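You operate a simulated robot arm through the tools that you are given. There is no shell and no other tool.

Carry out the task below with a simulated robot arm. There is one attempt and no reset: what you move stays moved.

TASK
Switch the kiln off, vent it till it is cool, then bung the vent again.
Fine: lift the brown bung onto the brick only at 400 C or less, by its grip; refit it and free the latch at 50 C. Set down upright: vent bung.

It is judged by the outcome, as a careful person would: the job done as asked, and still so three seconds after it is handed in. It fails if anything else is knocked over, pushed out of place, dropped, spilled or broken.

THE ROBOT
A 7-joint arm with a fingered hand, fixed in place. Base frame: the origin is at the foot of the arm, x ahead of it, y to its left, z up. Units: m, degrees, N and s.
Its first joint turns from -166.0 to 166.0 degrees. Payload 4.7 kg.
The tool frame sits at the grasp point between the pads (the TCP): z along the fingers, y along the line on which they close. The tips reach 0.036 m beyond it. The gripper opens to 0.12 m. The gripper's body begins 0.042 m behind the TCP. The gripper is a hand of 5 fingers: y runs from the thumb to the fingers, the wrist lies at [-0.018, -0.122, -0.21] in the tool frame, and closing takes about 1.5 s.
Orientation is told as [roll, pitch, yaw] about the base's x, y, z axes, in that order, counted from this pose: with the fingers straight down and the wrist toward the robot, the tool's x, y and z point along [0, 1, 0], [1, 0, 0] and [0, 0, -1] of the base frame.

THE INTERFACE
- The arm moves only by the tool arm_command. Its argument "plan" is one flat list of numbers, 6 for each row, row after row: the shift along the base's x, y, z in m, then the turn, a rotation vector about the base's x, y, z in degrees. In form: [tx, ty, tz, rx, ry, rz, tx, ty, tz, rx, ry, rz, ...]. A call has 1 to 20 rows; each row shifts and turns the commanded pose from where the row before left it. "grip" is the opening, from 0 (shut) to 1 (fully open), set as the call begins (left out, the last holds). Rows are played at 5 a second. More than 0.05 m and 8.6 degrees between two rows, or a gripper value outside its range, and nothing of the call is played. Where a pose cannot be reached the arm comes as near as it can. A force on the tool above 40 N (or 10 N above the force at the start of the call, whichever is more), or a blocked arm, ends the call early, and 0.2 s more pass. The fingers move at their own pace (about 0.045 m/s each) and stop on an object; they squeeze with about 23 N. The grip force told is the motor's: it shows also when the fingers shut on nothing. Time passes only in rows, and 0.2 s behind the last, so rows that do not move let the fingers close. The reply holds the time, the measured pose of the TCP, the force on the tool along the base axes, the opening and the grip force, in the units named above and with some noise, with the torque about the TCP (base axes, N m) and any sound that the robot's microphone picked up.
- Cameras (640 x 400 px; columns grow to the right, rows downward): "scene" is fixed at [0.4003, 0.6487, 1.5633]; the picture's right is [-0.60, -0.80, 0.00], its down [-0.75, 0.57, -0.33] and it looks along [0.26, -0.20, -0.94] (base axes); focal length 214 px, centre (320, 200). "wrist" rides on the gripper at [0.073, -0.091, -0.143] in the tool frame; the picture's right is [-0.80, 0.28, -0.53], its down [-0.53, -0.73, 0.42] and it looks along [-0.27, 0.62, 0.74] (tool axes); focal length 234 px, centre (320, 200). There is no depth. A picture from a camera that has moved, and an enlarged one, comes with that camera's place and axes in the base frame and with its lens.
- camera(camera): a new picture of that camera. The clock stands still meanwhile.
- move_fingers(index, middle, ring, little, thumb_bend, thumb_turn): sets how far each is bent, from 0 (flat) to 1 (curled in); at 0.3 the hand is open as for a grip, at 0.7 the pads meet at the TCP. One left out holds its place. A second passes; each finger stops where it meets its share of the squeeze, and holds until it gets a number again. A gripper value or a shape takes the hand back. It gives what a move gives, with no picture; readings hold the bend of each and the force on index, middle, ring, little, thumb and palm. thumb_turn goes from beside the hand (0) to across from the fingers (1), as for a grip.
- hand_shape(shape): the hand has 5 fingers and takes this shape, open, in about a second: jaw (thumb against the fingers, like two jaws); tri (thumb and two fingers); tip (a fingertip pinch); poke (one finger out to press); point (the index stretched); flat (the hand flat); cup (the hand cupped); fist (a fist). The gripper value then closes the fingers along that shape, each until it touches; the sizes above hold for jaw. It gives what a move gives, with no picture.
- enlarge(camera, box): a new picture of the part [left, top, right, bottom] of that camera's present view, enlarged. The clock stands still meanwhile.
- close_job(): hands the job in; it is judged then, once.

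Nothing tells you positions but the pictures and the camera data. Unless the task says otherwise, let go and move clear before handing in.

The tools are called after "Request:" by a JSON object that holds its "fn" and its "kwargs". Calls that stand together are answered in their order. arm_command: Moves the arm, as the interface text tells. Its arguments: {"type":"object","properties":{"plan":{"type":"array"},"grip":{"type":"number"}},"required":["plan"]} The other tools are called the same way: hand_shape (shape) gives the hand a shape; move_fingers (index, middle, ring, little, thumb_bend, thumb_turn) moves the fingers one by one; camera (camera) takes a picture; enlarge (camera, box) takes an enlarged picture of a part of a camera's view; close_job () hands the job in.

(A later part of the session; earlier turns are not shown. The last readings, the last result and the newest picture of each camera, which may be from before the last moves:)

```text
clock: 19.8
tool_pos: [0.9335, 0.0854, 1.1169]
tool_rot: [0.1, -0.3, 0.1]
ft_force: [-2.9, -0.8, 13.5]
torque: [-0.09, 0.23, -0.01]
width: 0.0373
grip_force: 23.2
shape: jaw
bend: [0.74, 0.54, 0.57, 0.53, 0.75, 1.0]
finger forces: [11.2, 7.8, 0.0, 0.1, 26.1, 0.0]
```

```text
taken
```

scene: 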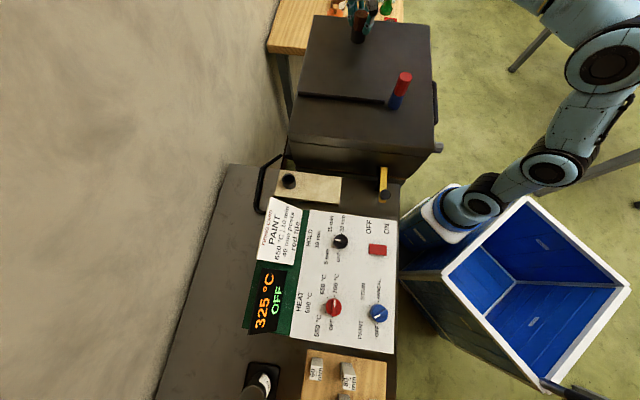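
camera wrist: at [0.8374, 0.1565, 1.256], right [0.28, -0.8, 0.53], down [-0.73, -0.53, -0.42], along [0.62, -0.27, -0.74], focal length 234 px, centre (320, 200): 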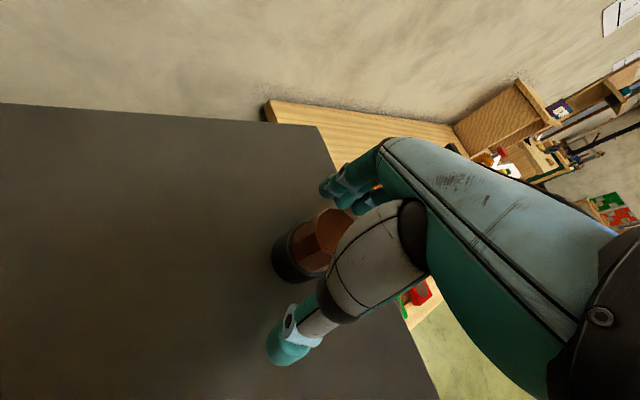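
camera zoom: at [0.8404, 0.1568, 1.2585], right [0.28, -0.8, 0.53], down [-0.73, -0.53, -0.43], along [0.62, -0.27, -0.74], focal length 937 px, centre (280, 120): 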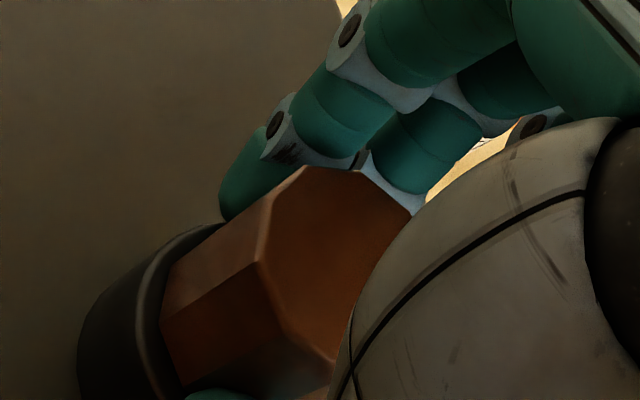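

The thumb does rest on the collar rim and sits off to one side of the bung. I'll open, shift 8 mm in +y and about 6 mm up so the thumb and fingers oppose each other purely on the brown grip, then close again.

Request:
{"fn": "arm_command", "kwargs": {"plan": [0, 0, 0, 0, 0, 0, 0, 0, 0, 0, 0, 0, 0, 0, 0, 0, 0, 0, 0, 0, 0, 0, 0, 0, 0, 0, 0, 0, 0, 0, 0, 0, 0, 0, 0, 0, 0.001, 0.008, 0.007, 0, 0, 0], "grip": 1.0}}

Request:
{"fn": "arm_command", "kwargs": {"plan": [0, 0, 0, 0, 0, 0, 0, 0, 0, 0, 0, 0, 0, 0, 0, 0, 0, 0, 0, 0, 0, 0, 0, 0, 0, 0, 0, 0, 0, 0, 0, 0, 0, 0, 0, 0, 0, 0, 0, 0, 0, 0, 0, 0, 0, 0, 0, 0], "grip": 0.0}}

Request:
{"fn": "enlarge", "kwargs": {"camera": "scene", "box": [340, 0, 390, 50]}}

Request:
{"fn": "enlarge", "kwargs": {"camera": "wrist", "box": [260, 150, 380, 270]}}

Request:
{"fn": "camera", "kwargs": {"camera": "scene"}}

```text
clock: 21.4
tool_pos: [0.9355, 0.0922, 1.1222]
tool_rot: [0.1, 0.0, 0.1]
ft_force: [0.1, -1.2, -0.1]
torque: [0.01, -0.01, 0.02]
width: 0.1196
grip_force: 0.0
shape: jaw
bend: [0.3, 0.3, 0.3, 0.3, 0.3, 0.98]
finger forces: [0.0, 0.1, 0.1, 0.0, 0.0, 0.0]
```

```text
clock: 23.2
tool_pos: [0.9336, 0.0926, 1.1207]
tool_rot: [0.1, 0.0, 0.0]
ft_force: [-2.7, 1.2, 0.9]
torque: [0.04, 0.08, -0.01]
width: 0.0348
grip_force: 22.9
shape: jaw
bend: [0.74, 0.53, 0.58, 0.54, 0.75, 1.0]
finger forces: [8.7, 6.5, 0.1, 0.0, 18.6, 0.0]
```

```text
8.00 times, centred on (365, 25) of scene
camera zoom: at [0.4003, 0.6487, 1.5633], right [-0.6, -0.8, 0.0], down [-0.75, 0.57, -0.33], along [0.26, -0.2, -0.94], focal length 1716 px, centre (-40, 1600)
```

zoom: 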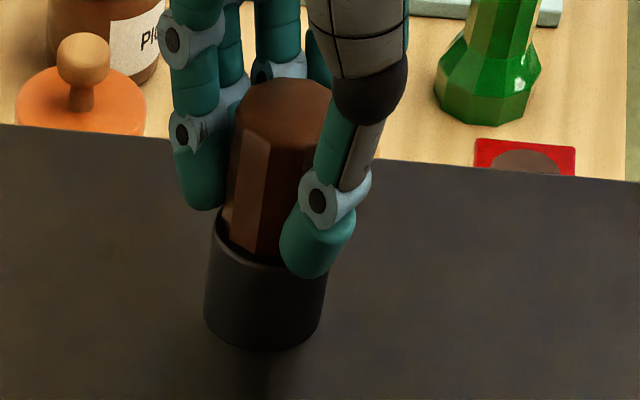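

```text
3.33 times, centred on (320, 210) of wrist
camera zoom: at [0.842, 0.1647, 1.2637], right [0.28, -0.8, 0.53], down [-0.73, -0.53, -0.42], along [0.62, -0.27, -0.74], focal length 781 px, centre (320, 167)
```

zoom: 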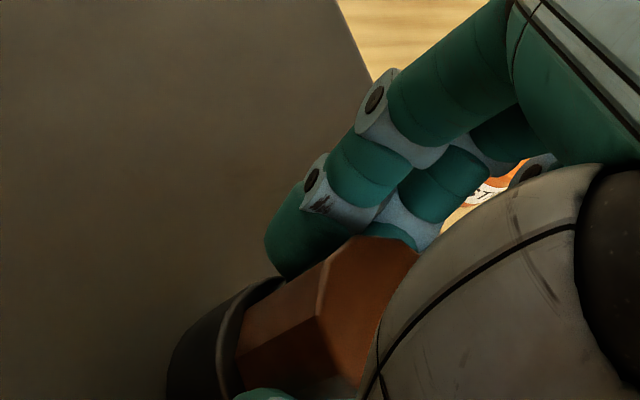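

```text
taken
```

scene: 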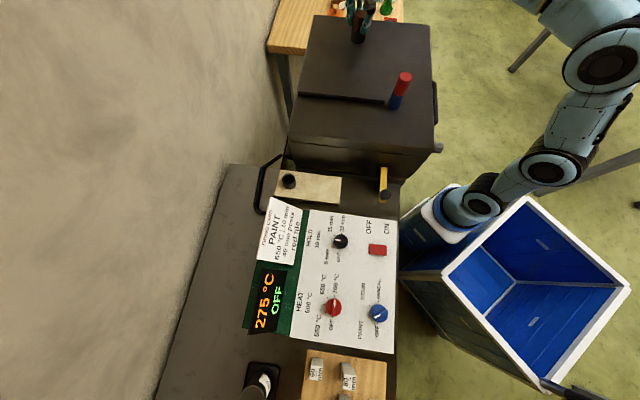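

Now only the brown grip is held, with almost no vertical load, and the display shows 275 °C. I lift a little and check that the bung comes out straight.

Request:
{"fn": "arm_command", "kwargs": {"plan": [0, 0, 0.01, 0, 0, 0, 0, 0, 0.01, 0, 0, 0, 0, 0, 0.015, 0, 0, 0, 0, 0, 0.015, 0, 0, 0]}}

Request:
{"fn": "enlarge", "kwargs": {"camera": "scene", "box": [330, 0, 410, 50]}}

Request:
{"fn": "camera", "kwargs": {"camera": "wrist"}}

```text
clock: 24.2
tool_pos: [0.9322, 0.0926, 1.1715]
tool_rot: [0.0, -0.1, 0.1]
ft_force: [-0.2, 0.5, -1.7]
torque: [0.01, 0.03, -0.01]
width: 0.0347
grip_force: 23.0
shape: jaw
bend: [0.74, 0.52, 0.58, 0.54, 0.75, 1.0]
finger forces: [9.4, 7.6, 0.0, 0.0, 17.3, 0.1]
```

```text
8.00 times, centred on (370, 25) of scene
camera zoom: at [0.4003, 0.6487, 1.5633], right [-0.6, -0.8, 0.0], down [-0.75, 0.57, -0.33], along [0.26, -0.2, -0.94], focal length 1716 px, centre (-80, 1600)
```

zoom: 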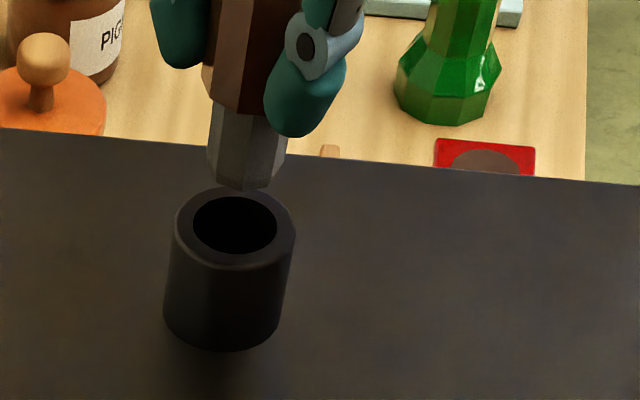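

```text
taken
camera wrist: at [0.8415, 0.1646, 1.3137], right [0.28, -0.8, 0.53], down [-0.73, -0.53, -0.42], along [0.62, -0.27, -0.74], focal length 234 px, centre (320, 200)
```

wrist: 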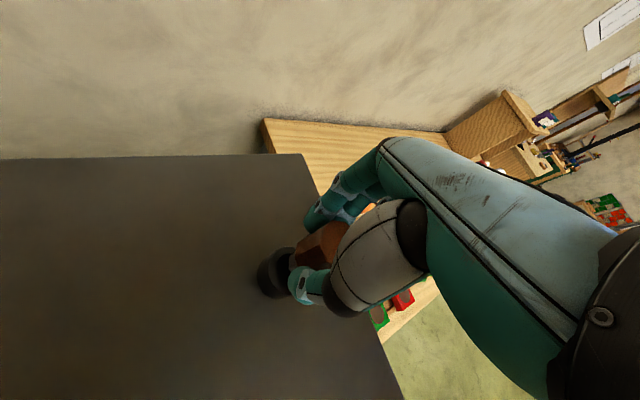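

The bung is out: a grey plug about 30 mm long below the brown grip, and the black collar stays on the lid with an open hole. I carry it up and over to above the brick, turning the hand 45° so it clears the kiln front.

Request:
{"fn": "arm_command", "kwargs": {"plan": [0, 0, 0.045, 0, 0, 0, 0, 0, 0.045, 0, 0, 0, -0.0204, 0.0387, 0, 0, 0, 3.75, -0.0204, 0.0387, 0, 0, 0, 3.75, -0.0204, 0.0387, 0, 0, 0, 3.75, -0.0204, 0.0387, 0, 0, 0, 3.75, -0.0204, 0.0387, 0, 0, 0, 3.75, -0.0204, 0.0387, 0, 0, 0, 3.75, -0.0204, 0.0387, 0, 0, 0, 3.75, -0.0204, 0.0387, 0, 0, 0, 3.75, -0.0204, 0.0387, 0, 0, 0, 3.75, -0.0204, 0.0387, 0, 0, 0, 3.75, -0.0204, 0.0387, 0, 0, 0, 3.75, -0.0204, 0.0387, 0, 0, 0, 3.75]}}

Request:
{"fn": "camera", "kwargs": {"camera": "scene"}}

Request:
{"fn": "camera", "kwargs": {"camera": "wrist"}}

Request:
{"fn": "enlarge", "kwargs": {"camera": "scene", "box": [250, 120, 350, 220]}}

```text
clock: 27.2
tool_pos: [0.6897, 0.5575, 1.2609]
tool_rot: [0.0, 0.0, 45.0]
ft_force: [0.1, -0.8, -1.8]
torque: [0.03, 0.0, -0.01]
width: 0.0344
grip_force: 23.1
shape: jaw
bend: [0.74, 0.52, 0.58, 0.54, 0.75, 1.0]
finger forces: [9.2, 8.0, 0.1, 0.1, 16.5, 0.0]
```

```text
taken
```

scene: 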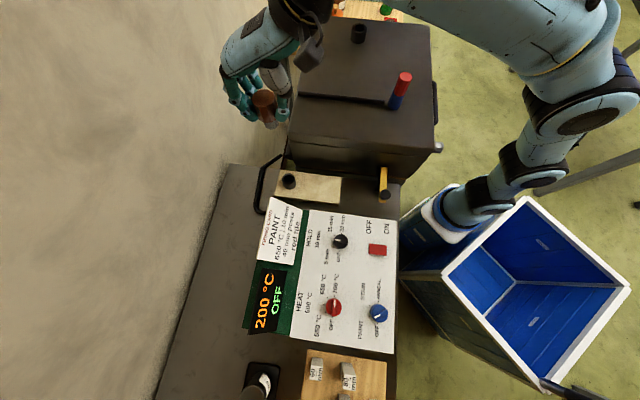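

```text
taken
camera wrist: at [0.5735, 0.5428, 1.4031], right [0.77, -0.37, 0.53], down [-0.14, -0.89, -0.42], along [0.63, 0.25, -0.74], focal length 234 px, centre (320, 200)
```

wrist: 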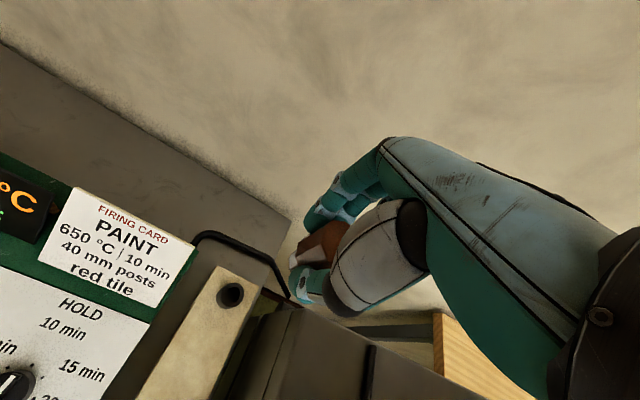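

```text
4.00 times, centred on (300, 170) of scene
camera zoom: at [0.4003, 0.6487, 1.5633], right [-0.6, -0.8, 0.0], down [-0.75, 0.57, -0.33], along [0.26, -0.2, -0.94], focal length 858 px, centre (400, 320)
```

zoom: 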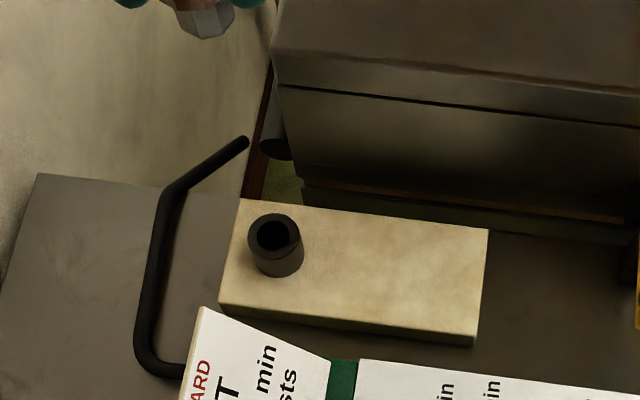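

Display reads 200 °C. The brick carries a hollow black stand for the bung; I'll zoom in from both cameras to get its position and height precisely.

Request:
{"fn": "enlarge", "kwargs": {"camera": "scene", "box": [270, 160, 320, 200]}}

Request:
{"fn": "enlarge", "kwargs": {"camera": "wrist", "box": [190, 260, 270, 320]}}

Request:
{"fn": "enlarge", "kwargs": {"camera": "wrist", "box": [120, 220, 320, 400]}}

Request:
{"fn": "enlarge", "kwargs": {"camera": "scene", "box": [210, 60, 310, 140]}}

```text
10.00 times, centred on (295, 180) of scene
camera zoom: at [0.4003, 0.6487, 1.5633], right [-0.6, -0.8, 0.0], down [-0.75, 0.57, -0.33], along [0.26, -0.2, -0.94], focal length 2145 px, centre (570, 400)
```

zoom: 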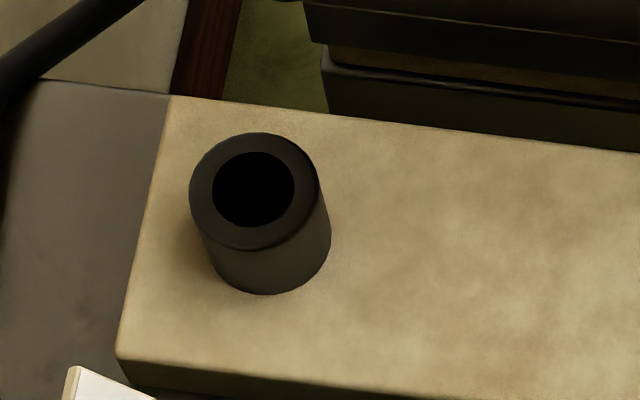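

```text
6.67 times, centred on (230, 290) of wrist
camera zoom: at [0.5735, 0.5428, 1.4031], right [0.77, -0.37, 0.53], down [-0.14, -0.89, -0.42], along [0.63, 0.25, -0.74], focal length 1561 px, centre (920, -400)
```

zoom: 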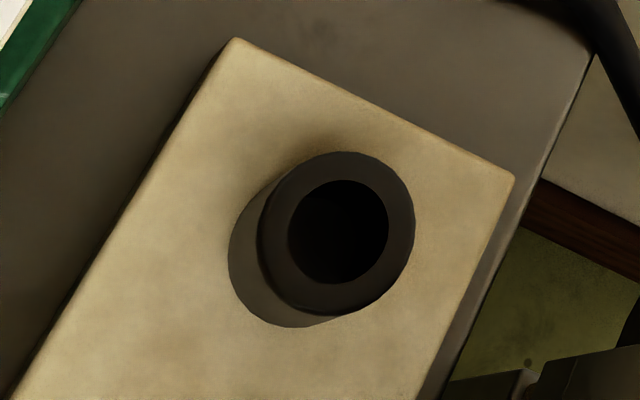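

```text
2.22 times, centred on (220, 310) of wrist
camera zoom: at [0.5735, 0.5428, 1.4031], right [0.77, -0.37, 0.53], down [-0.14, -0.89, -0.42], along [0.63, 0.25, -0.74], focal length 520 px, centre (542, -44)
```

zoom: 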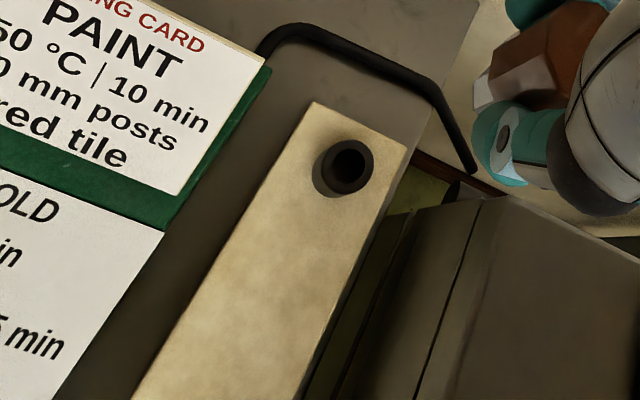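

```text
5.00 times, centred on (260, 100) of scene
camera zoom: at [0.4003, 0.6487, 1.5633], right [-0.6, -0.8, 0.0], down [-0.75, 0.57, -0.33], along [0.26, -0.2, -0.94], focal length 1072 px, centre (620, 700)
```

zoom: 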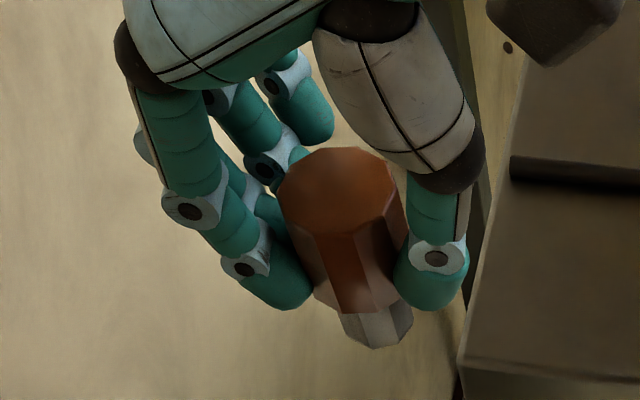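

The stand's opening is at about (0.697, 0.553), top z near 0.93, and the bung already hangs above it. I'll descend part-way and compare the plug with the opening up close.

Request:
{"fn": "arm_command", "kwargs": {"plan": [0, 0, -0.045, 0, 0, 0, 0, 0, -0.045, 0, 0, 0, 0, 0, -0.045, 0, 0, 0, 0, 0, -0.04, 0, 0, 0, 0, 0, -0.03, 0, 0, 0]}}

Request:
{"fn": "camera", "kwargs": {"camera": "scene"}}

Request:
{"fn": "camera", "kwargs": {"camera": "wrist"}}

Request:
{"fn": "enlarge", "kwargs": {"camera": "scene", "box": [250, 130, 330, 200]}}

Request:
{"fn": "enlarge", "kwargs": {"camera": "wrist", "box": [230, 180, 350, 320]}}

```text
clock: 28.4
tool_pos: [0.688, 0.5565, 1.0544]
tool_rot: [0.0, 0.0, 45.0]
ft_force: [-0.4, -0.4, -1.3]
torque: [0.05, 0.0, -0.01]
width: 0.0339
grip_force: 23.1
shape: jaw
bend: [0.74, 0.52, 0.58, 0.54, 0.75, 1.0]
finger forces: [9.2, 8.0, 0.2, 0.1, 16.2, 0.0]
```

```text
taken
```

scene: 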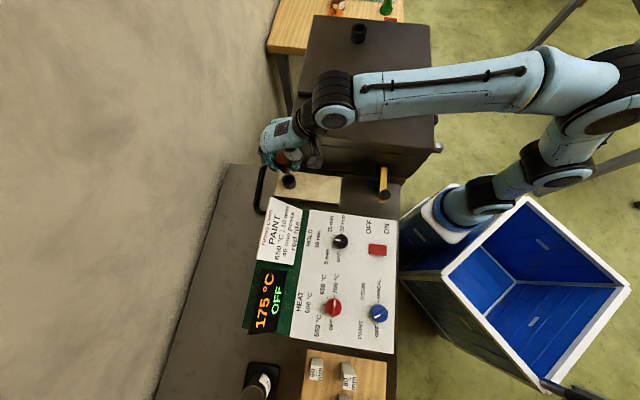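

```text
taken
camera wrist: at [0.5721, 0.5421, 1.1973], right [0.77, -0.37, 0.53], down [-0.14, -0.89, -0.43], along [0.63, 0.25, -0.74], focal length 234 px, centre (320, 200)
```

wrist: 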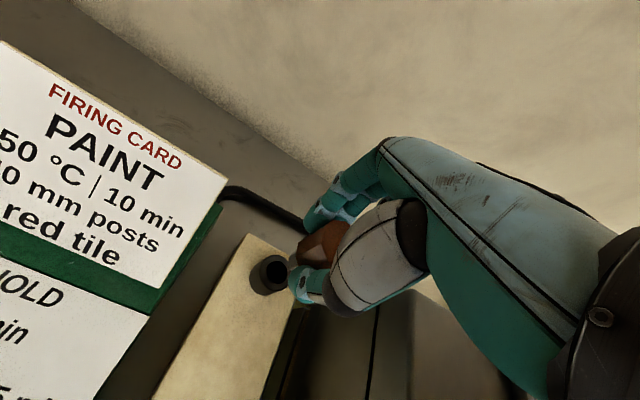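

```text
5.71 times, centred on (290, 165) of scene
camera zoom: at [0.4003, 0.6487, 1.5633], right [-0.6, -0.8, 0.0], down [-0.75, 0.57, -0.33], along [0.26, -0.2, -0.94], focal length 1226 px, centre (491, 400)
```

zoom: 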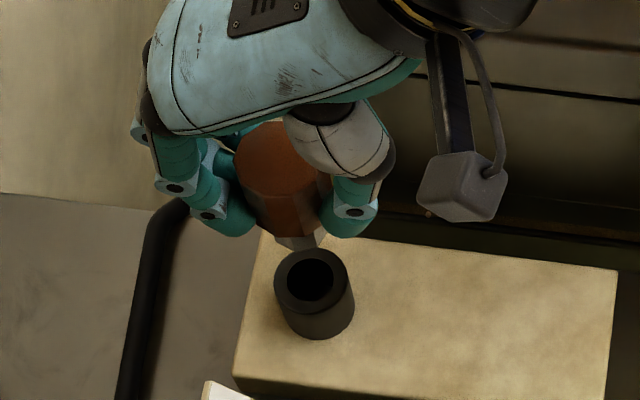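

```text
2.86 times, centred on (290, 250) of wrist
camera zoom: at [0.5721, 0.5421, 1.1973], right [0.77, -0.37, 0.53], down [-0.14, -0.89, -0.43], along [0.63, 0.25, -0.74], focal length 669 px, centre (406, 57)
```

zoom: 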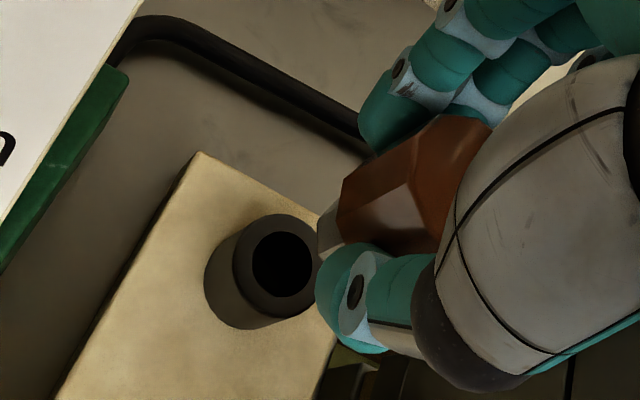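

The plug (about 32 mm) is clearly wider than the hole in that black ring (about 27 mm), so the ring is not a seat for it. I'll instead stand the bung on the clear flat part of the brick, well away from the ring, around (0.602, 0.456).

Request:
{"fn": "arm_command", "kwargs": {"plan": [-0.0317, -0.0315, 0, 0, 0, 0, -0.0317, -0.0315, 0, 0, 0, 0, -0.0317, -0.0315, 0, 0, 0, 0, 0, 0, -0.03, 0, 0, 0, 0, 0, -0.02, 0, 0, 0]}}

Request:
{"fn": "camera", "kwargs": {"camera": "scene"}}

Request:
{"fn": "camera", "kwargs": {"camera": "wrist"}}

Request:
{"fn": "enlarge", "kwargs": {"camera": "scene", "box": [260, 140, 360, 220]}}

Request:
{"fn": "enlarge", "kwargs": {"camera": "wrist", "box": [160, 160, 380, 360]}}

```text
clock: 29.6
tool_pos: [0.5949, 0.462, 1.0052]
tool_rot: [-0.1, 0.0, 45.0]
ft_force: [-0.8, 0.1, -1.2]
torque: [0.02, -0.01, 0.01]
width: 0.0342
grip_force: 23.0
shape: jaw
bend: [0.74, 0.52, 0.58, 0.54, 0.75, 1.0]
finger forces: [9.3, 7.9, 0.3, 0.0, 16.1, 0.0]
```

```text
taken
```

scene: 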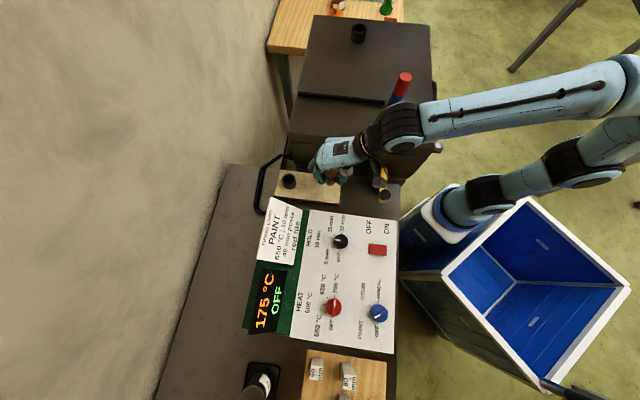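

```text
taken
camera wrist: at [0.4782, 0.4483, 1.148], right [0.77, -0.37, 0.53], down [-0.14, -0.89, -0.42], along [0.63, 0.25, -0.74], focal length 234 px, centre (320, 200)
```

wrist: 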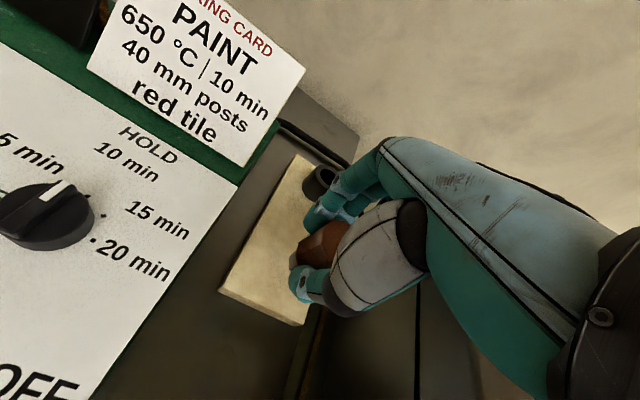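

```text
5.00 times, centred on (310, 180) of scene
camera zoom: at [0.4003, 0.6487, 1.5633], right [-0.6, -0.8, 0.0], down [-0.75, 0.57, -0.33], along [0.26, -0.2, -0.94], focal length 1072 px, centre (370, 300)
```

zoom: 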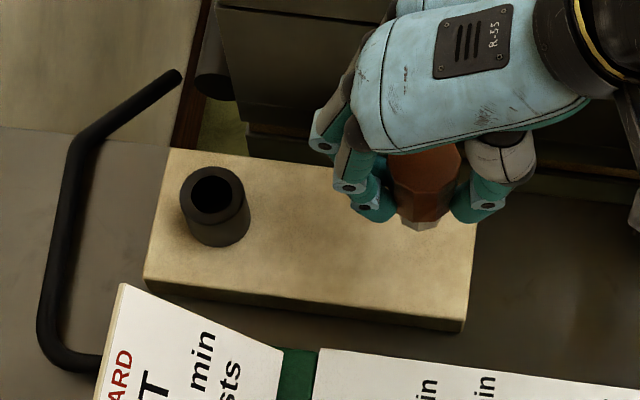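

```text
2.00 times, centred on (270, 260) of wrist
camera zoom: at [0.4782, 0.4483, 1.148], right [0.77, -0.37, 0.53], down [-0.14, -0.89, -0.42], along [0.63, 0.25, -0.74], focal length 468 px, centre (420, 80)
```

zoom: 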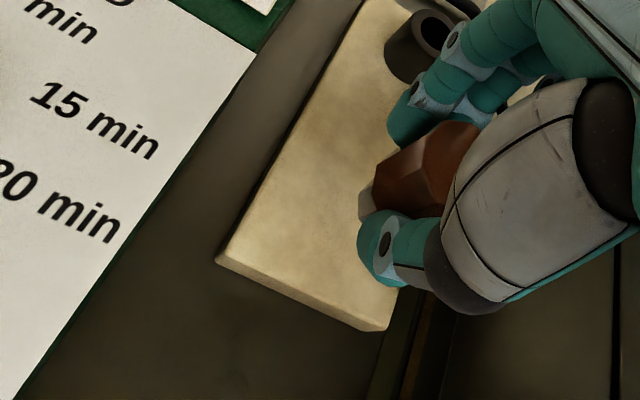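

The bung hangs over the clear end of the brick, away from the ring. I descend, then feel for contact in small steps.

Request:
{"fn": "arm_command", "kwargs": {"plan": [0, 0, -0.02, 0, 0, 0, 0, 0, -0.015, 0, 0, 0, 0, 0, -0.005, 0, 0, 0, 0, 0, -0.003, 0, 0, 0]}}

Request:
{"fn": "arm_command", "kwargs": {"plan": [0, 0, -0.003, 0, 0, 0, 0, 0, -0.003, 0, 0, 0]}}

Request:
{"fn": "enlarge", "kwargs": {"camera": "scene", "box": [300, 140, 380, 210]}}

Request:
{"fn": "enlarge", "kwargs": {"camera": "wrist", "box": [220, 180, 380, 320]}}

```text
clock: 30.6
tool_pos: [0.5942, 0.4628, 0.9633]
tool_rot: [0.0, 0.0, 45.0]
ft_force: [0.5, -0.5, -1.6]
torque: [-0.02, 0.02, 0.02]
width: 0.0343
grip_force: 23.2
shape: jaw
bend: [0.74, 0.52, 0.58, 0.54, 0.75, 1.0]
finger forces: [9.2, 8.0, 0.3, 0.1, 16.1, 0.0]
```

```text
clock: 31.2
tool_pos: [0.5936, 0.4622, 0.9572]
tool_rot: [0.0, 0.0, 45.0]
ft_force: [0.1, 0.1, -0.9]
torque: [-0.03, 0.03, -0.01]
width: 0.0342
grip_force: 22.5
shape: jaw
bend: [0.74, 0.52, 0.58, 0.54, 0.75, 1.0]
finger forces: [9.3, 8.0, 0.3, 0.0, 16.2, 0.0]
```

```text
5.71 times, centred on (340, 175) of scene
camera zoom: at [0.4003, 0.6487, 1.5633], right [-0.6, -0.8, 0.0], down [-0.75, 0.57, -0.33], along [0.26, -0.2, -0.94], focal length 1226 px, centre (206, 343)
```

zoom: 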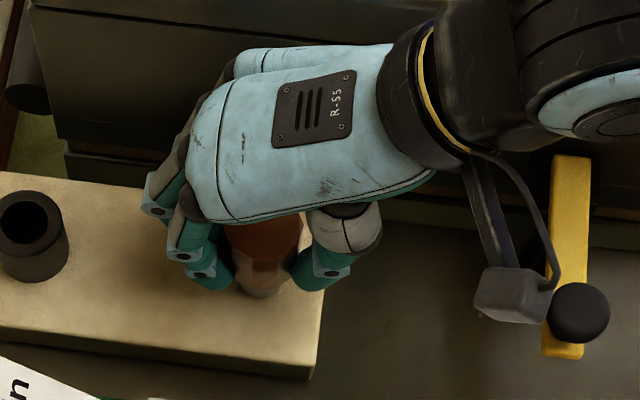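

```text
2.86 times, centred on (300, 250) of wrist
camera zoom: at [0.4773, 0.4489, 1.0999], right [0.77, -0.37, 0.53], down [-0.14, -0.89, -0.42], along [0.63, 0.25, -0.74], focal length 669 px, centre (377, 57)
```

zoom: 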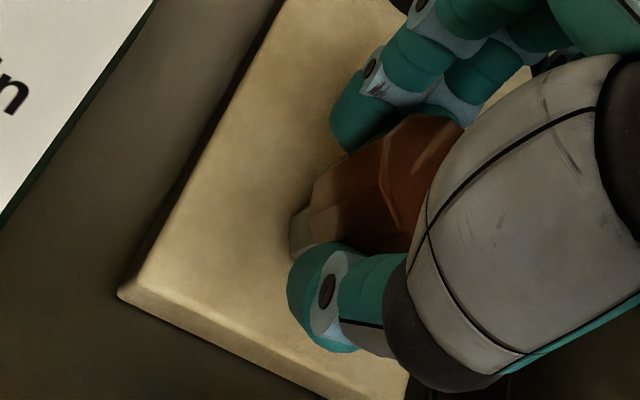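

No contact yet. I keep descending in small steps.

Request:
{"fn": "arm_command", "kwargs": {"plan": [0, 0, -0.003, 0, 0, 0, 0, 0, -0.003, 0, 0, 0]}}

Request:
{"fn": "arm_command", "kwargs": {"plan": [0, 0, -0.003, 0, 0, 0, 0, 0, -0.002, 0, 0, 0]}}

Request:
{"fn": "enlarge", "kwargs": {"camera": "wrist", "box": [220, 180, 380, 320]}}

```text
clock: 31.8
tool_pos: [0.5953, 0.4636, 0.9536]
tool_rot: [-0.1, -0.4, 45.0]
ft_force: [-3.0, -3.2, 23.0]
torque: [-0.02, -0.02, 0.04]
width: 0.0356
grip_force: 22.7
shape: jaw
bend: [0.74, 0.52, 0.58, 0.54, 0.75, 1.0]
finger forces: [10.3, 9.2, 0.1, 0.0, 20.9, 0.0]
```

```text
clock: 32.4
tool_pos: [0.5939, 0.4644, 0.9507]
tool_rot: [0.2, -0.4, 45.0]
ft_force: [-1.6, 4.3, 38.8]
torque: [0.11, -0.25, 0.08]
width: 0.0376
grip_force: 22.7
shape: jaw
bend: [0.74, 0.51, 0.59, 0.54, 0.76, 1.0]
finger forces: [13.6, 10.9, 2.9, 0.0, 22.0, 0.0]
```

```text
2.86 times, centred on (300, 250) of wrist
camera zoom: at [0.4764, 0.4494, 1.0924], right [0.76, -0.37, 0.53], down [-0.14, -0.89, -0.43], along [0.63, 0.26, -0.73], focal length 669 px, centre (377, 57)
```

zoom: 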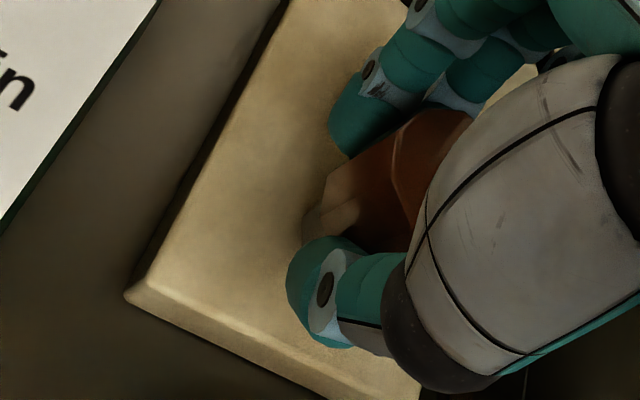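

Contact came at about TCP z 0.955 and I pressed a bit too far (39 N). I back off to relieve the load before releasing.

Request:
{"fn": "arm_command", "kwargs": {"plan": [0, 0, 0.003, 0, 0, 0, 0, 0, 0.002, 0, 0, 0]}}

Request:
{"fn": "enlarge", "kwargs": {"camera": "wrist", "box": [220, 180, 380, 320]}}

Request:
{"fn": "enlarge", "kwargs": {"camera": "scene", "box": [300, 140, 380, 210]}}

```text
clock: 33.0
tool_pos: [0.5931, 0.4645, 0.9519]
tool_rot: [0.0, 0.0, 45.1]
ft_force: [1.0, 9.4, 25.0]
torque: [0.37, -0.28, 0.13]
width: 0.0373
grip_force: 22.8
shape: jaw
bend: [0.74, 0.51, 0.59, 0.54, 0.76, 1.0]
finger forces: [15.1, 10.9, 2.7, 0.0, 18.5, 0.0]
```

```text
2.86 times, centred on (300, 250) of wrist
camera zoom: at [0.477, 0.4498, 1.0937], right [0.77, -0.37, 0.53], down [-0.14, -0.89, -0.42], along [0.63, 0.25, -0.74], focal length 669 px, centre (377, 57)
```

zoom: 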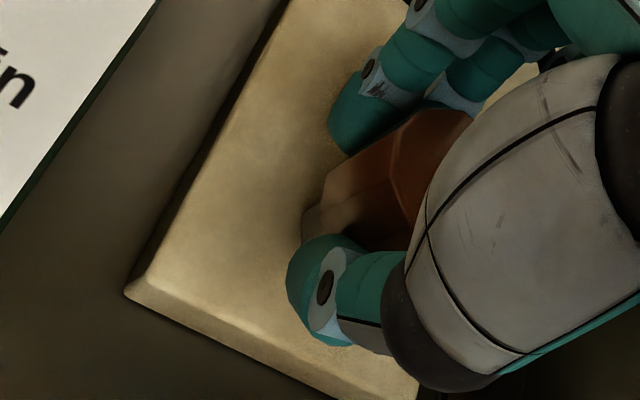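

```text
5.71 times, centred on (340, 175) of scene
camera zoom: at [0.4003, 0.6487, 1.5633], right [-0.6, -0.8, 0.0], down [-0.75, 0.57, -0.33], along [0.26, -0.2, -0.94], focal length 1226 px, centre (206, 343)
```

zoom: 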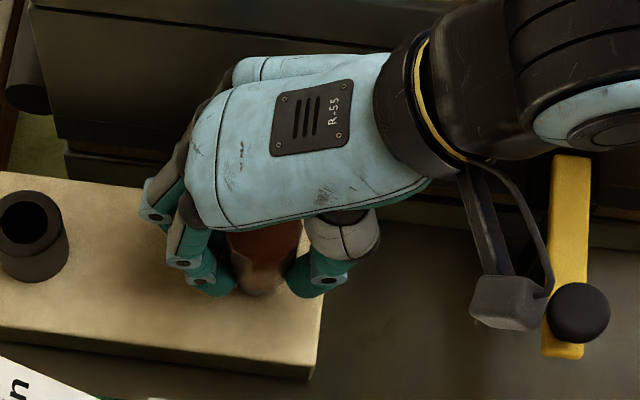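

Still 25 N. I raise a little more to near zero load.

Request:
{"fn": "arm_command", "kwargs": {"plan": [0, 0, 0.002, 0, 0, 0, 0, 0, 0.001, 0, 0, 0]}}

```text
clock: 33.6
tool_pos: [0.5933, 0.4625, 0.9525]
tool_rot: [-0.1, 0.4, 45.0]
ft_force: [-1.2, 3.4, 6.2]
torque: [0.22, -0.11, 0.08]
width: 0.0364
grip_force: 22.8
shape: jaw
bend: [0.74, 0.51, 0.59, 0.54, 0.76, 1.0]
finger forces: [11.7, 8.7, 2.5, 0.0, 17.1, 0.0]
```

Load is down to about 6 N. I open the fingers part-way to release the bung on the brick.

Request:
{"fn": "arm_command", "kwargs": {"plan": [0, 0, 0, 0, 0, 0, 0, 0, 0, 0, 0, 0, 0, 0, 0, 0, 0, 0, 0, 0, 0, 0, 0, 0, 0, 0, 0, 0, 0, 0], "grip": 0.6}}

Request:
{"fn": "enlarge", "kwargs": {"camera": "wrist", "box": [220, 160, 380, 320]}}

Request:
{"fn": "enlarge", "kwargs": {"camera": "scene", "box": [300, 140, 380, 210]}}

Request:
{"fn": "camera", "kwargs": {"camera": "scene"}}

```text
clock: 34.8
tool_pos: [0.5952, 0.4634, 0.9549]
tool_rot: [0.0, 0.0, 45.1]
ft_force: [0.3, -0.1, 0.0]
torque: [0.01, 0.01, 0.01]
width: 0.0713
grip_force: 0.2
shape: jaw
bend: [0.74, 0.41, 0.38, 0.42, 0.66, 1.0]
finger forces: [0.0, 0.0, 0.0, 0.0, 0.1, 0.1]
```

```text
2.50 times, centred on (300, 240) of wrist
camera zoom: at [0.4772, 0.4492, 1.0971], right [0.77, -0.37, 0.53], down [-0.14, -0.89, -0.42], along [0.63, 0.25, -0.74], focal length 585 px, centre (370, 100)
```

zoom: 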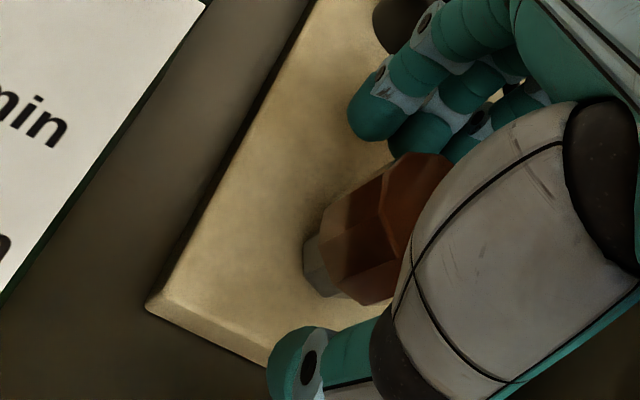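

```text
5.71 times, centred on (340, 175) of scene
camera zoom: at [0.4003, 0.6487, 1.5633], right [-0.6, -0.8, 0.0], down [-0.75, 0.57, -0.33], along [0.26, -0.2, -0.94], focal length 1226 px, centre (206, 343)
```

zoom: 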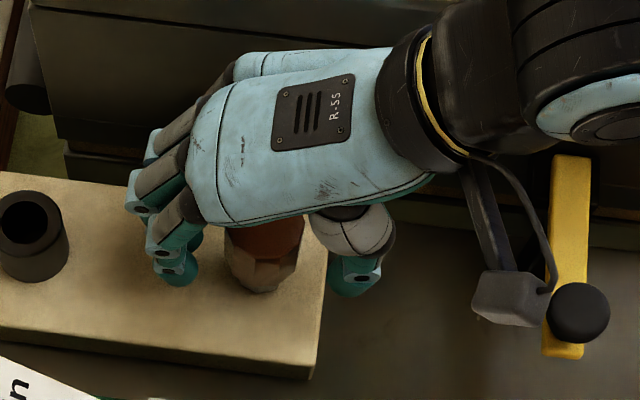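

```text
taken
```

scene: 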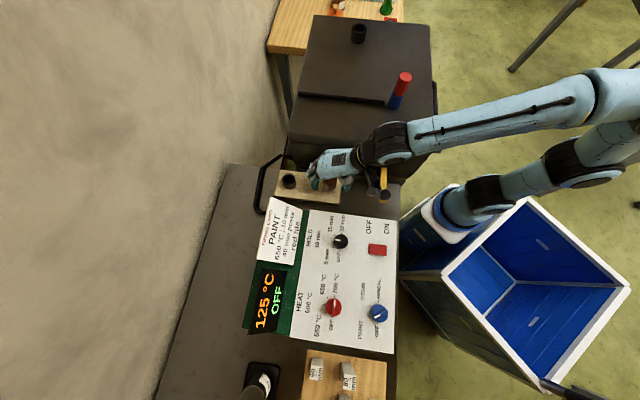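

The bung stands upright on the brick and the display shows 125 °C. I open a bit more and rise straight up so I can check it.

Request:
{"fn": "arm_command", "kwargs": {"plan": [0, 0, 0, 0, 0, 0, 0, 0, 0, 0, 0, 0, 0, 0, 0, 0, 0, 0, 0, 0, 0.02, 0, 0, 0, 0, 0, 0.03, 0, 0, 0, 0, 0, 0.04, 0, 0, 0, 0, 0, 0.04, 0, 0, 0], "grip": 0.9}}

Request:
{"fn": "camera", "kwargs": {"camera": "wrist"}}

Request:
{"fn": "camera", "kwargs": {"camera": "scene"}}

Request:
{"fn": "enlarge", "kwargs": {"camera": "wrist", "box": [200, 180, 340, 340]}}

Request:
{"fn": "enlarge", "kwargs": {"camera": "scene", "box": [265, 150, 415, 250]}}

```text
clock: 36.4
tool_pos: [0.5922, 0.4618, 1.0833]
tool_rot: [0.0, 0.2, 45.0]
ft_force: [-0.4, -0.6, -0.8]
torque: [-0.02, 0.03, 0.01]
width: 0.1079
grip_force: 0.1
shape: jaw
bend: [0.27, 0.32, 0.31, 0.31, 0.41, 0.98]
finger forces: [0.0, 0.0, 0.0, 0.0, 0.0, 0.0]
```

```text
taken
camera wrist: at [0.4768, 0.4483, 1.2259], right [0.77, -0.37, 0.53], down [-0.14, -0.9, -0.42], along [0.63, 0.25, -0.74], focal length 234 px, centre (320, 200)
```

wrist: 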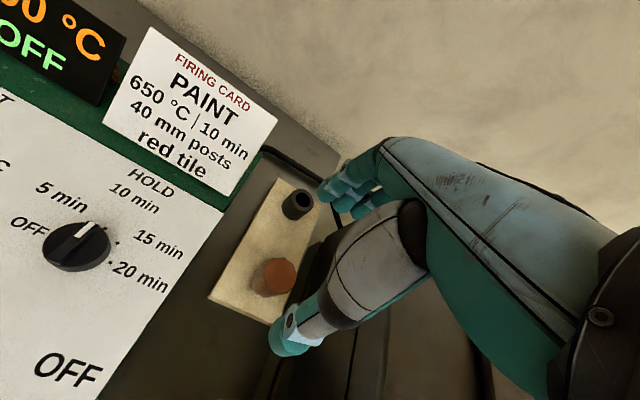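

```text
taken
```

scene: 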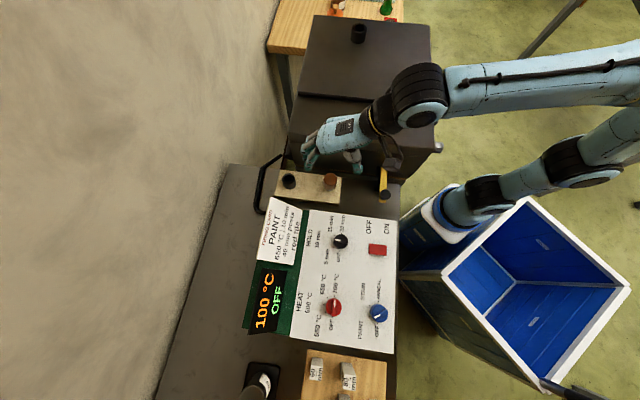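

```text
2.50 times, centred on (270, 260) of wrist
camera zoom: at [0.4768, 0.4483, 1.2259], right [0.77, -0.37, 0.53], down [-0.14, -0.9, -0.42], along [0.63, 0.25, -0.74], focal length 585 px, centre (445, 50)
```

zoom: 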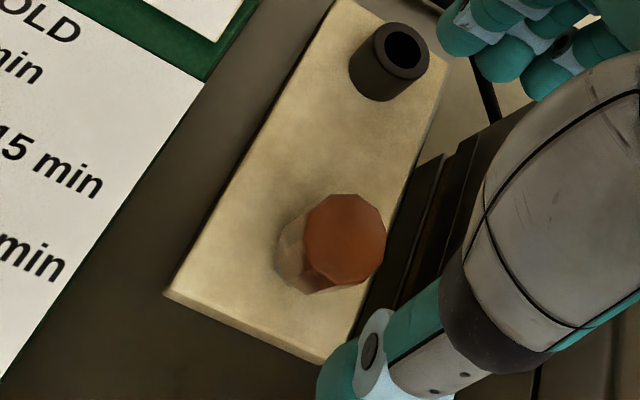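

```text
4.00 times, centred on (340, 200) of scene
camera zoom: at [0.4003, 0.6487, 1.5633], right [-0.6, -0.8, 0.0], down [-0.75, 0.57, -0.33], along [0.26, -0.2, -0.94], focal length 858 px, centre (240, 200)
```

zoom: 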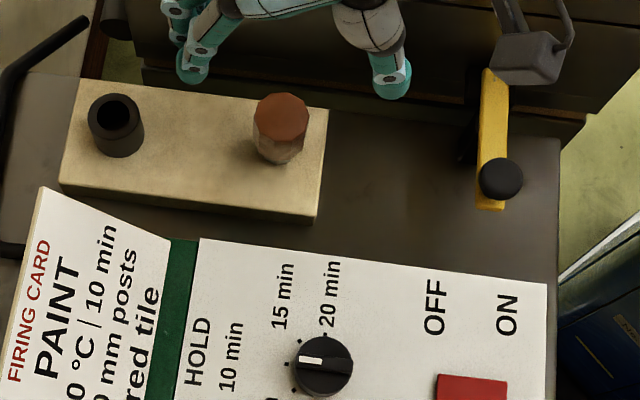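

The bung stands upright on the brick, clear of the ring; display reads 100 °C. While it cools, I move to inspect the yellow latch up close with the wrist camera.

Request:
{"fn": "arm_command", "kwargs": {"plan": [-0.01, -0.02, 0.03, 0, 0, -6, -0.02, -0.03, 0.02, 0, 0, -6, -0.025, -0.03, 0.01, 0, 0, -6, -0.025, -0.035, 0, 0, 0, -6, -0.025, -0.035, 0, 0, 0, -6, -0.025, -0.035, 0, 0, 0, -6, -0.025, -0.035, 0, 0, 0, -6, -0.015, -0.015, -0.02, 0, 0, -3]}}

Request:
{"fn": "camera", "kwargs": {"camera": "wrist"}}

Request:
{"fn": "camera", "kwargs": {"camera": "scene"}}

Request:
{"fn": "enlarge", "kwargs": {"camera": "wrist", "box": [130, 120, 330, 320]}}

```text
clock: 38.2
tool_pos: [0.4244, 0.2287, 1.1255]
tool_rot: [0.1, 0.0, -0.1]
ft_force: [0.3, 0.7, 0.2]
torque: [0.05, 0.01, 0.02]
width: 0.1076
grip_force: 0.0
shape: jaw
bend: [0.27, 0.32, 0.31, 0.31, 0.41, 0.98]
finger forces: [0.1, 0.0, 0.0, 0.1, 0.0, 0.1]
```

```text
taken
camera wrist: at [0.3313, 0.3008, 1.2674], right [0.28, -0.8, 0.53], down [-0.73, -0.53, -0.42], along [0.62, -0.27, -0.74], focal length 234 px, centre (320, 200)
```

wrist: 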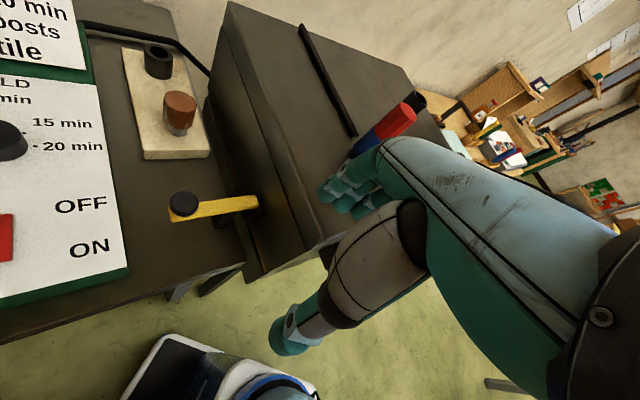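

```text
taken
```

scene: 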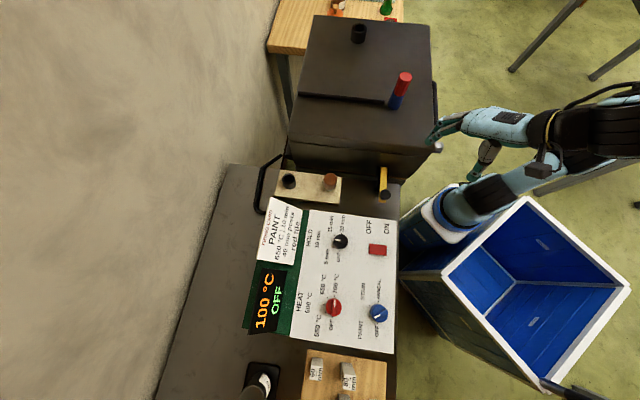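

```text
2.00 times, centred on (230, 220) of wrist
camera zoom: at [0.3313, 0.3008, 1.2674], right [0.28, -0.8, 0.53], down [-0.73, -0.53, -0.42], along [0.62, -0.27, -0.74], focal length 468 px, centre (500, 160)
```

zoom: 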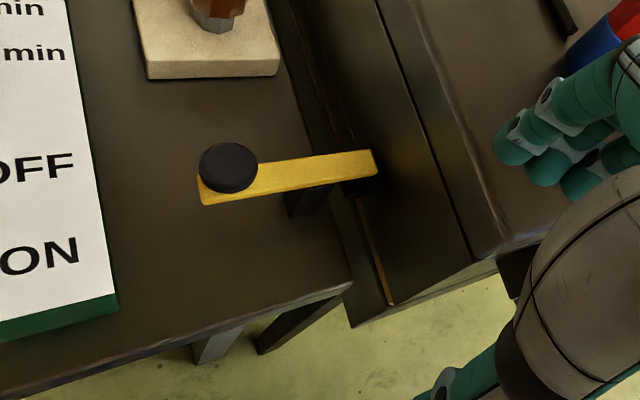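

Request:
{"fn": "enlarge", "kwargs": {"camera": "wrist", "box": [155, 170, 275, 250]}}

Request:
{"fn": "enlarge", "kwargs": {"camera": "scene", "box": [355, 150, 415, 210]}}

```text
5.00 times, centred on (215, 210) of wrist
camera zoom: at [0.3313, 0.3008, 1.2674], right [0.28, -0.8, 0.53], down [-0.73, -0.53, -0.42], along [0.62, -0.27, -0.74], focal length 1171 px, centre (845, 150)
```

zoom: 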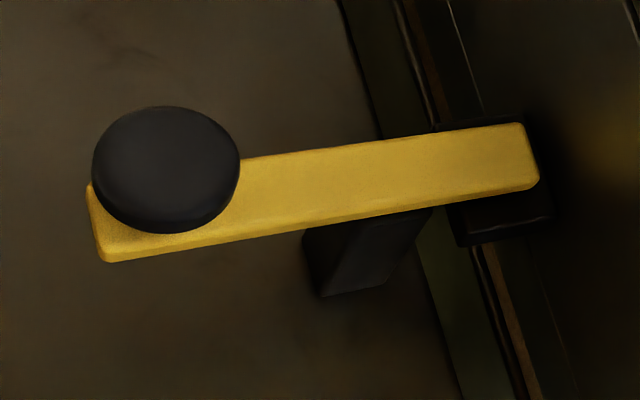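

```text
6.67 times, centred on (385, 180) of scene
camera zoom: at [0.4003, 0.6487, 1.5633], right [-0.6, -0.8, 0.0], down [-0.75, 0.57, -0.33], along [0.26, -0.2, -0.94], focal length 1430 px, centre (-113, 333)
```

zoom: 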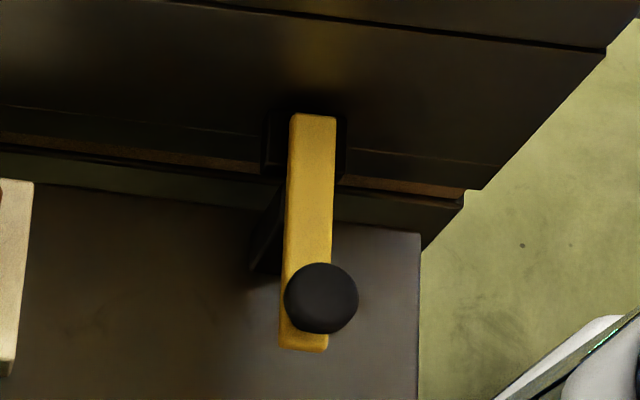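

The latch is a horizontal yellow bar along the bench direction at z≈0.93, resting on a dark post, with a 33 mm black knob at (0.464, 0.356, 0.957) on its outer end. I won't touch it until the kiln is at 50 °C; I return above the bung and wait.

Request:
{"fn": "arm_command", "kwargs": {"plan": [0.0211, 0.0292, 0, 0, 0, 5.65, 0.0211, 0.0292, 0, 0, 0, 5.65, 0.0211, 0.0292, 0, 0, 0, 5.65, 0.0211, 0.0292, 0, 0, 0, 5.65, 0.0211, 0.0292, 0, 0, 0, 5.65, 0.0211, 0.0292, 0, 0, 0, 5.65, 0.0211, 0.0292, 0, 0, 0, 5.65, 0.0211, 0.0292, 0, 0, 0, 5.55], "grip": 1.0}}

Request:
{"fn": "camera", "kwargs": {"camera": "scene"}}

Request:
{"fn": "enlarge", "kwargs": {"camera": "wrist", "box": [200, 180, 340, 340]}}

```text
clock: 40.0
tool_pos: [0.5931, 0.4609, 1.1279]
tool_rot: [0.1, -0.1, 45.2]
ft_force: [-0.2, -1.3, 2.7]
torque: [0.02, -0.05, -0.01]
width: 0.1195
grip_force: 0.1
shape: jaw
bend: [0.3, 0.3, 0.3, 0.3, 0.3, 0.98]
finger forces: [0.0, 0.0, 0.0, 0.0, 0.0, 0.0]
```

```text
taken
```

scene: 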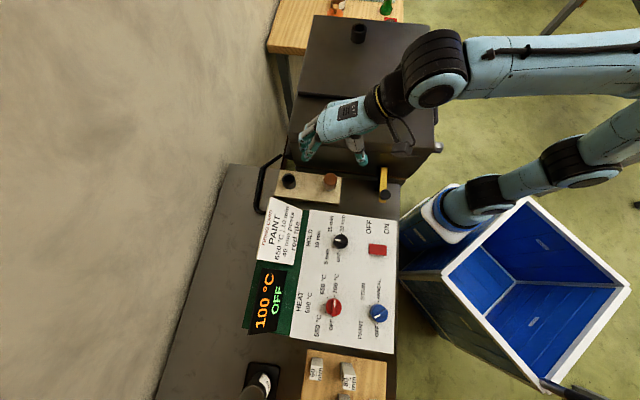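

```text
2.50 times, centred on (270, 260) of wrist
camera zoom: at [0.4772, 0.4463, 1.2702], right [0.77, -0.37, 0.53], down [-0.14, -0.89, -0.43], along [0.63, 0.25, -0.74], focal length 585 px, centre (445, 50)
```

zoom: 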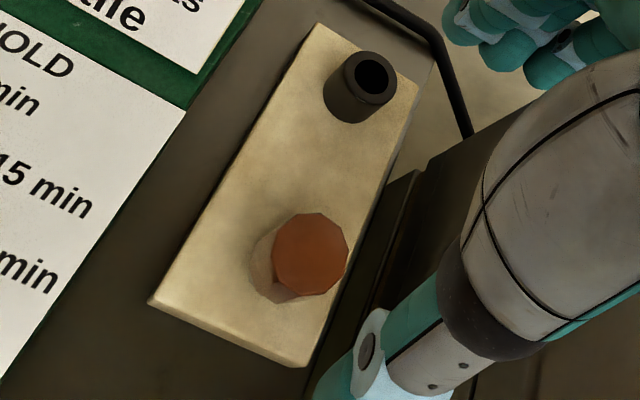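

Still 100 °C. I wait here, above the bung, with the hand still.

Request:
{"fn": "arm_command", "kwargs": {"plan": [0, 0, 0, 0, 0, 0, 0, 0, 0, 0, 0, 0, 0, 0, 0, 0, 0, 0, 0, 0, 0, 0, 0, 0, 0, 0, 0, 0, 0, 0, 0, 0, 0, 0, 0, 0, 0, 0, 0, 0, 0, 0, 0, 0, 0, 0, 0, 0, 0, 0, 0, 0, 0, 0, 0, 0, 0, 0, 0, 0, 0, 0, 0, 0, 0, 0, 0, 0, 0, 0, 0, 0, 0, 0, 0, 0, 0, 0, 0, 0, 0, 0, 0, 0, 0, 0, 0, 0, 0, 0, 0, 0, 0, 0, 0, 0, 0, 0, 0, 0, 0, 0, 0, 0, 0, 0, 0, 0, 0, 0, 0, 0, 0, 0, 0, 0, 0, 0, 0, 0]}}

Request:
{"fn": "enlarge", "kwargs": {"camera": "scene", "box": [240, 250, 320, 350]}}

```text
clock: 44.2
tool_pos: [0.5947, 0.4615, 1.1267]
tool_rot: [0.0, 0.0, 45.1]
ft_force: [0.1, -0.7, 0.5]
torque: [-0.01, 0.02, -0.01]
width: 0.1198
grip_force: 0.0
shape: jaw
bend: [0.3, 0.3, 0.3, 0.3, 0.3, 0.98]
finger forces: [0.1, 0.0, 0.0, 0.0, 0.0, 0.0]
```

```text
4.00 times, centred on (280, 300) of scene
camera zoom: at [0.4003, 0.6487, 1.5633], right [-0.6, -0.8, 0.0], down [-0.75, 0.57, -0.33], along [0.26, -0.2, -0.94], focal length 858 px, centre (480, -200)
```

zoom: 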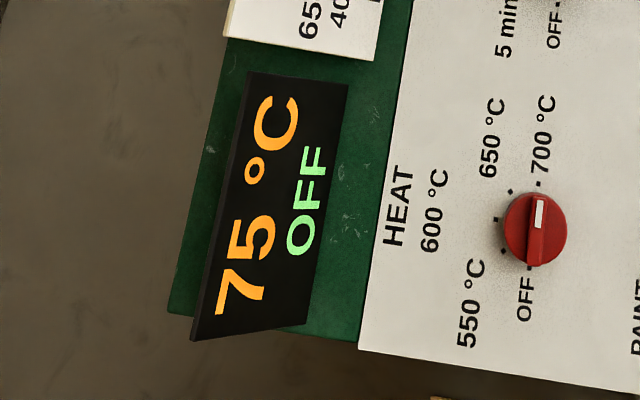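

75 °C now. I wait another few seconds.

Request:
{"fn": "arm_command", "kwargs": {"plan": [0, 0, 0, 0, 0, 0, 0, 0, 0, 0, 0, 0, 0, 0, 0, 0, 0, 0, 0, 0, 0, 0, 0, 0, 0, 0, 0, 0, 0, 0, 0, 0, 0, 0, 0, 0, 0, 0, 0, 0, 0, 0, 0, 0, 0, 0, 0, 0, 0, 0, 0, 0, 0, 0, 0, 0, 0, 0, 0, 0, 0, 0, 0, 0, 0, 0, 0, 0, 0, 0, 0, 0, 0, 0, 0, 0, 0, 0, 0, 0, 0, 0, 0, 0, 0, 0, 0, 0, 0, 0, 0, 0, 0, 0, 0, 0, 0, 0, 0, 0, 0, 0, 0, 0, 0, 0, 0, 0, 0, 0, 0, 0, 0, 0, 0, 0, 0, 0, 0, 0]}}

Request:
{"fn": "enlarge", "kwargs": {"camera": "scene", "box": [240, 250, 320, 350]}}

```text
clock: 48.4
tool_pos: [0.5928, 0.4606, 1.1261]
tool_rot: [0.0, -0.1, 45.1]
ft_force: [-0.6, -0.4, -0.5]
torque: [-0.02, 0.04, -0.02]
width: 0.1198
grip_force: 0.0
shape: jaw
bend: [0.3, 0.3, 0.3, 0.3, 0.3, 0.98]
finger forces: [0.0, 0.1, 0.0, 0.1, 0.1, 0.0]
```

```text
4.00 times, centred on (280, 300) of scene
camera zoom: at [0.4003, 0.6487, 1.5633], right [-0.6, -0.8, 0.0], down [-0.75, 0.57, -0.33], along [0.26, -0.2, -0.94], focal length 858 px, centre (480, -200)
```

zoom: 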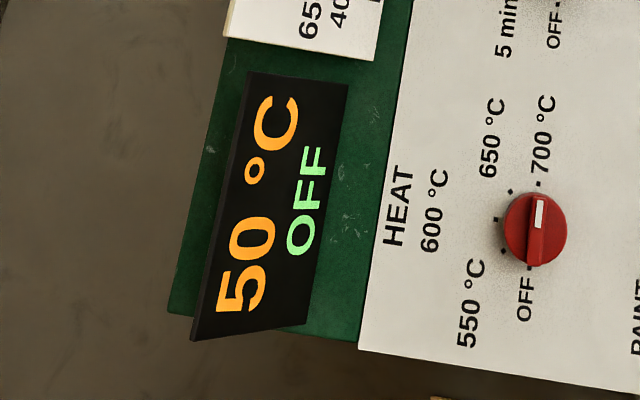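

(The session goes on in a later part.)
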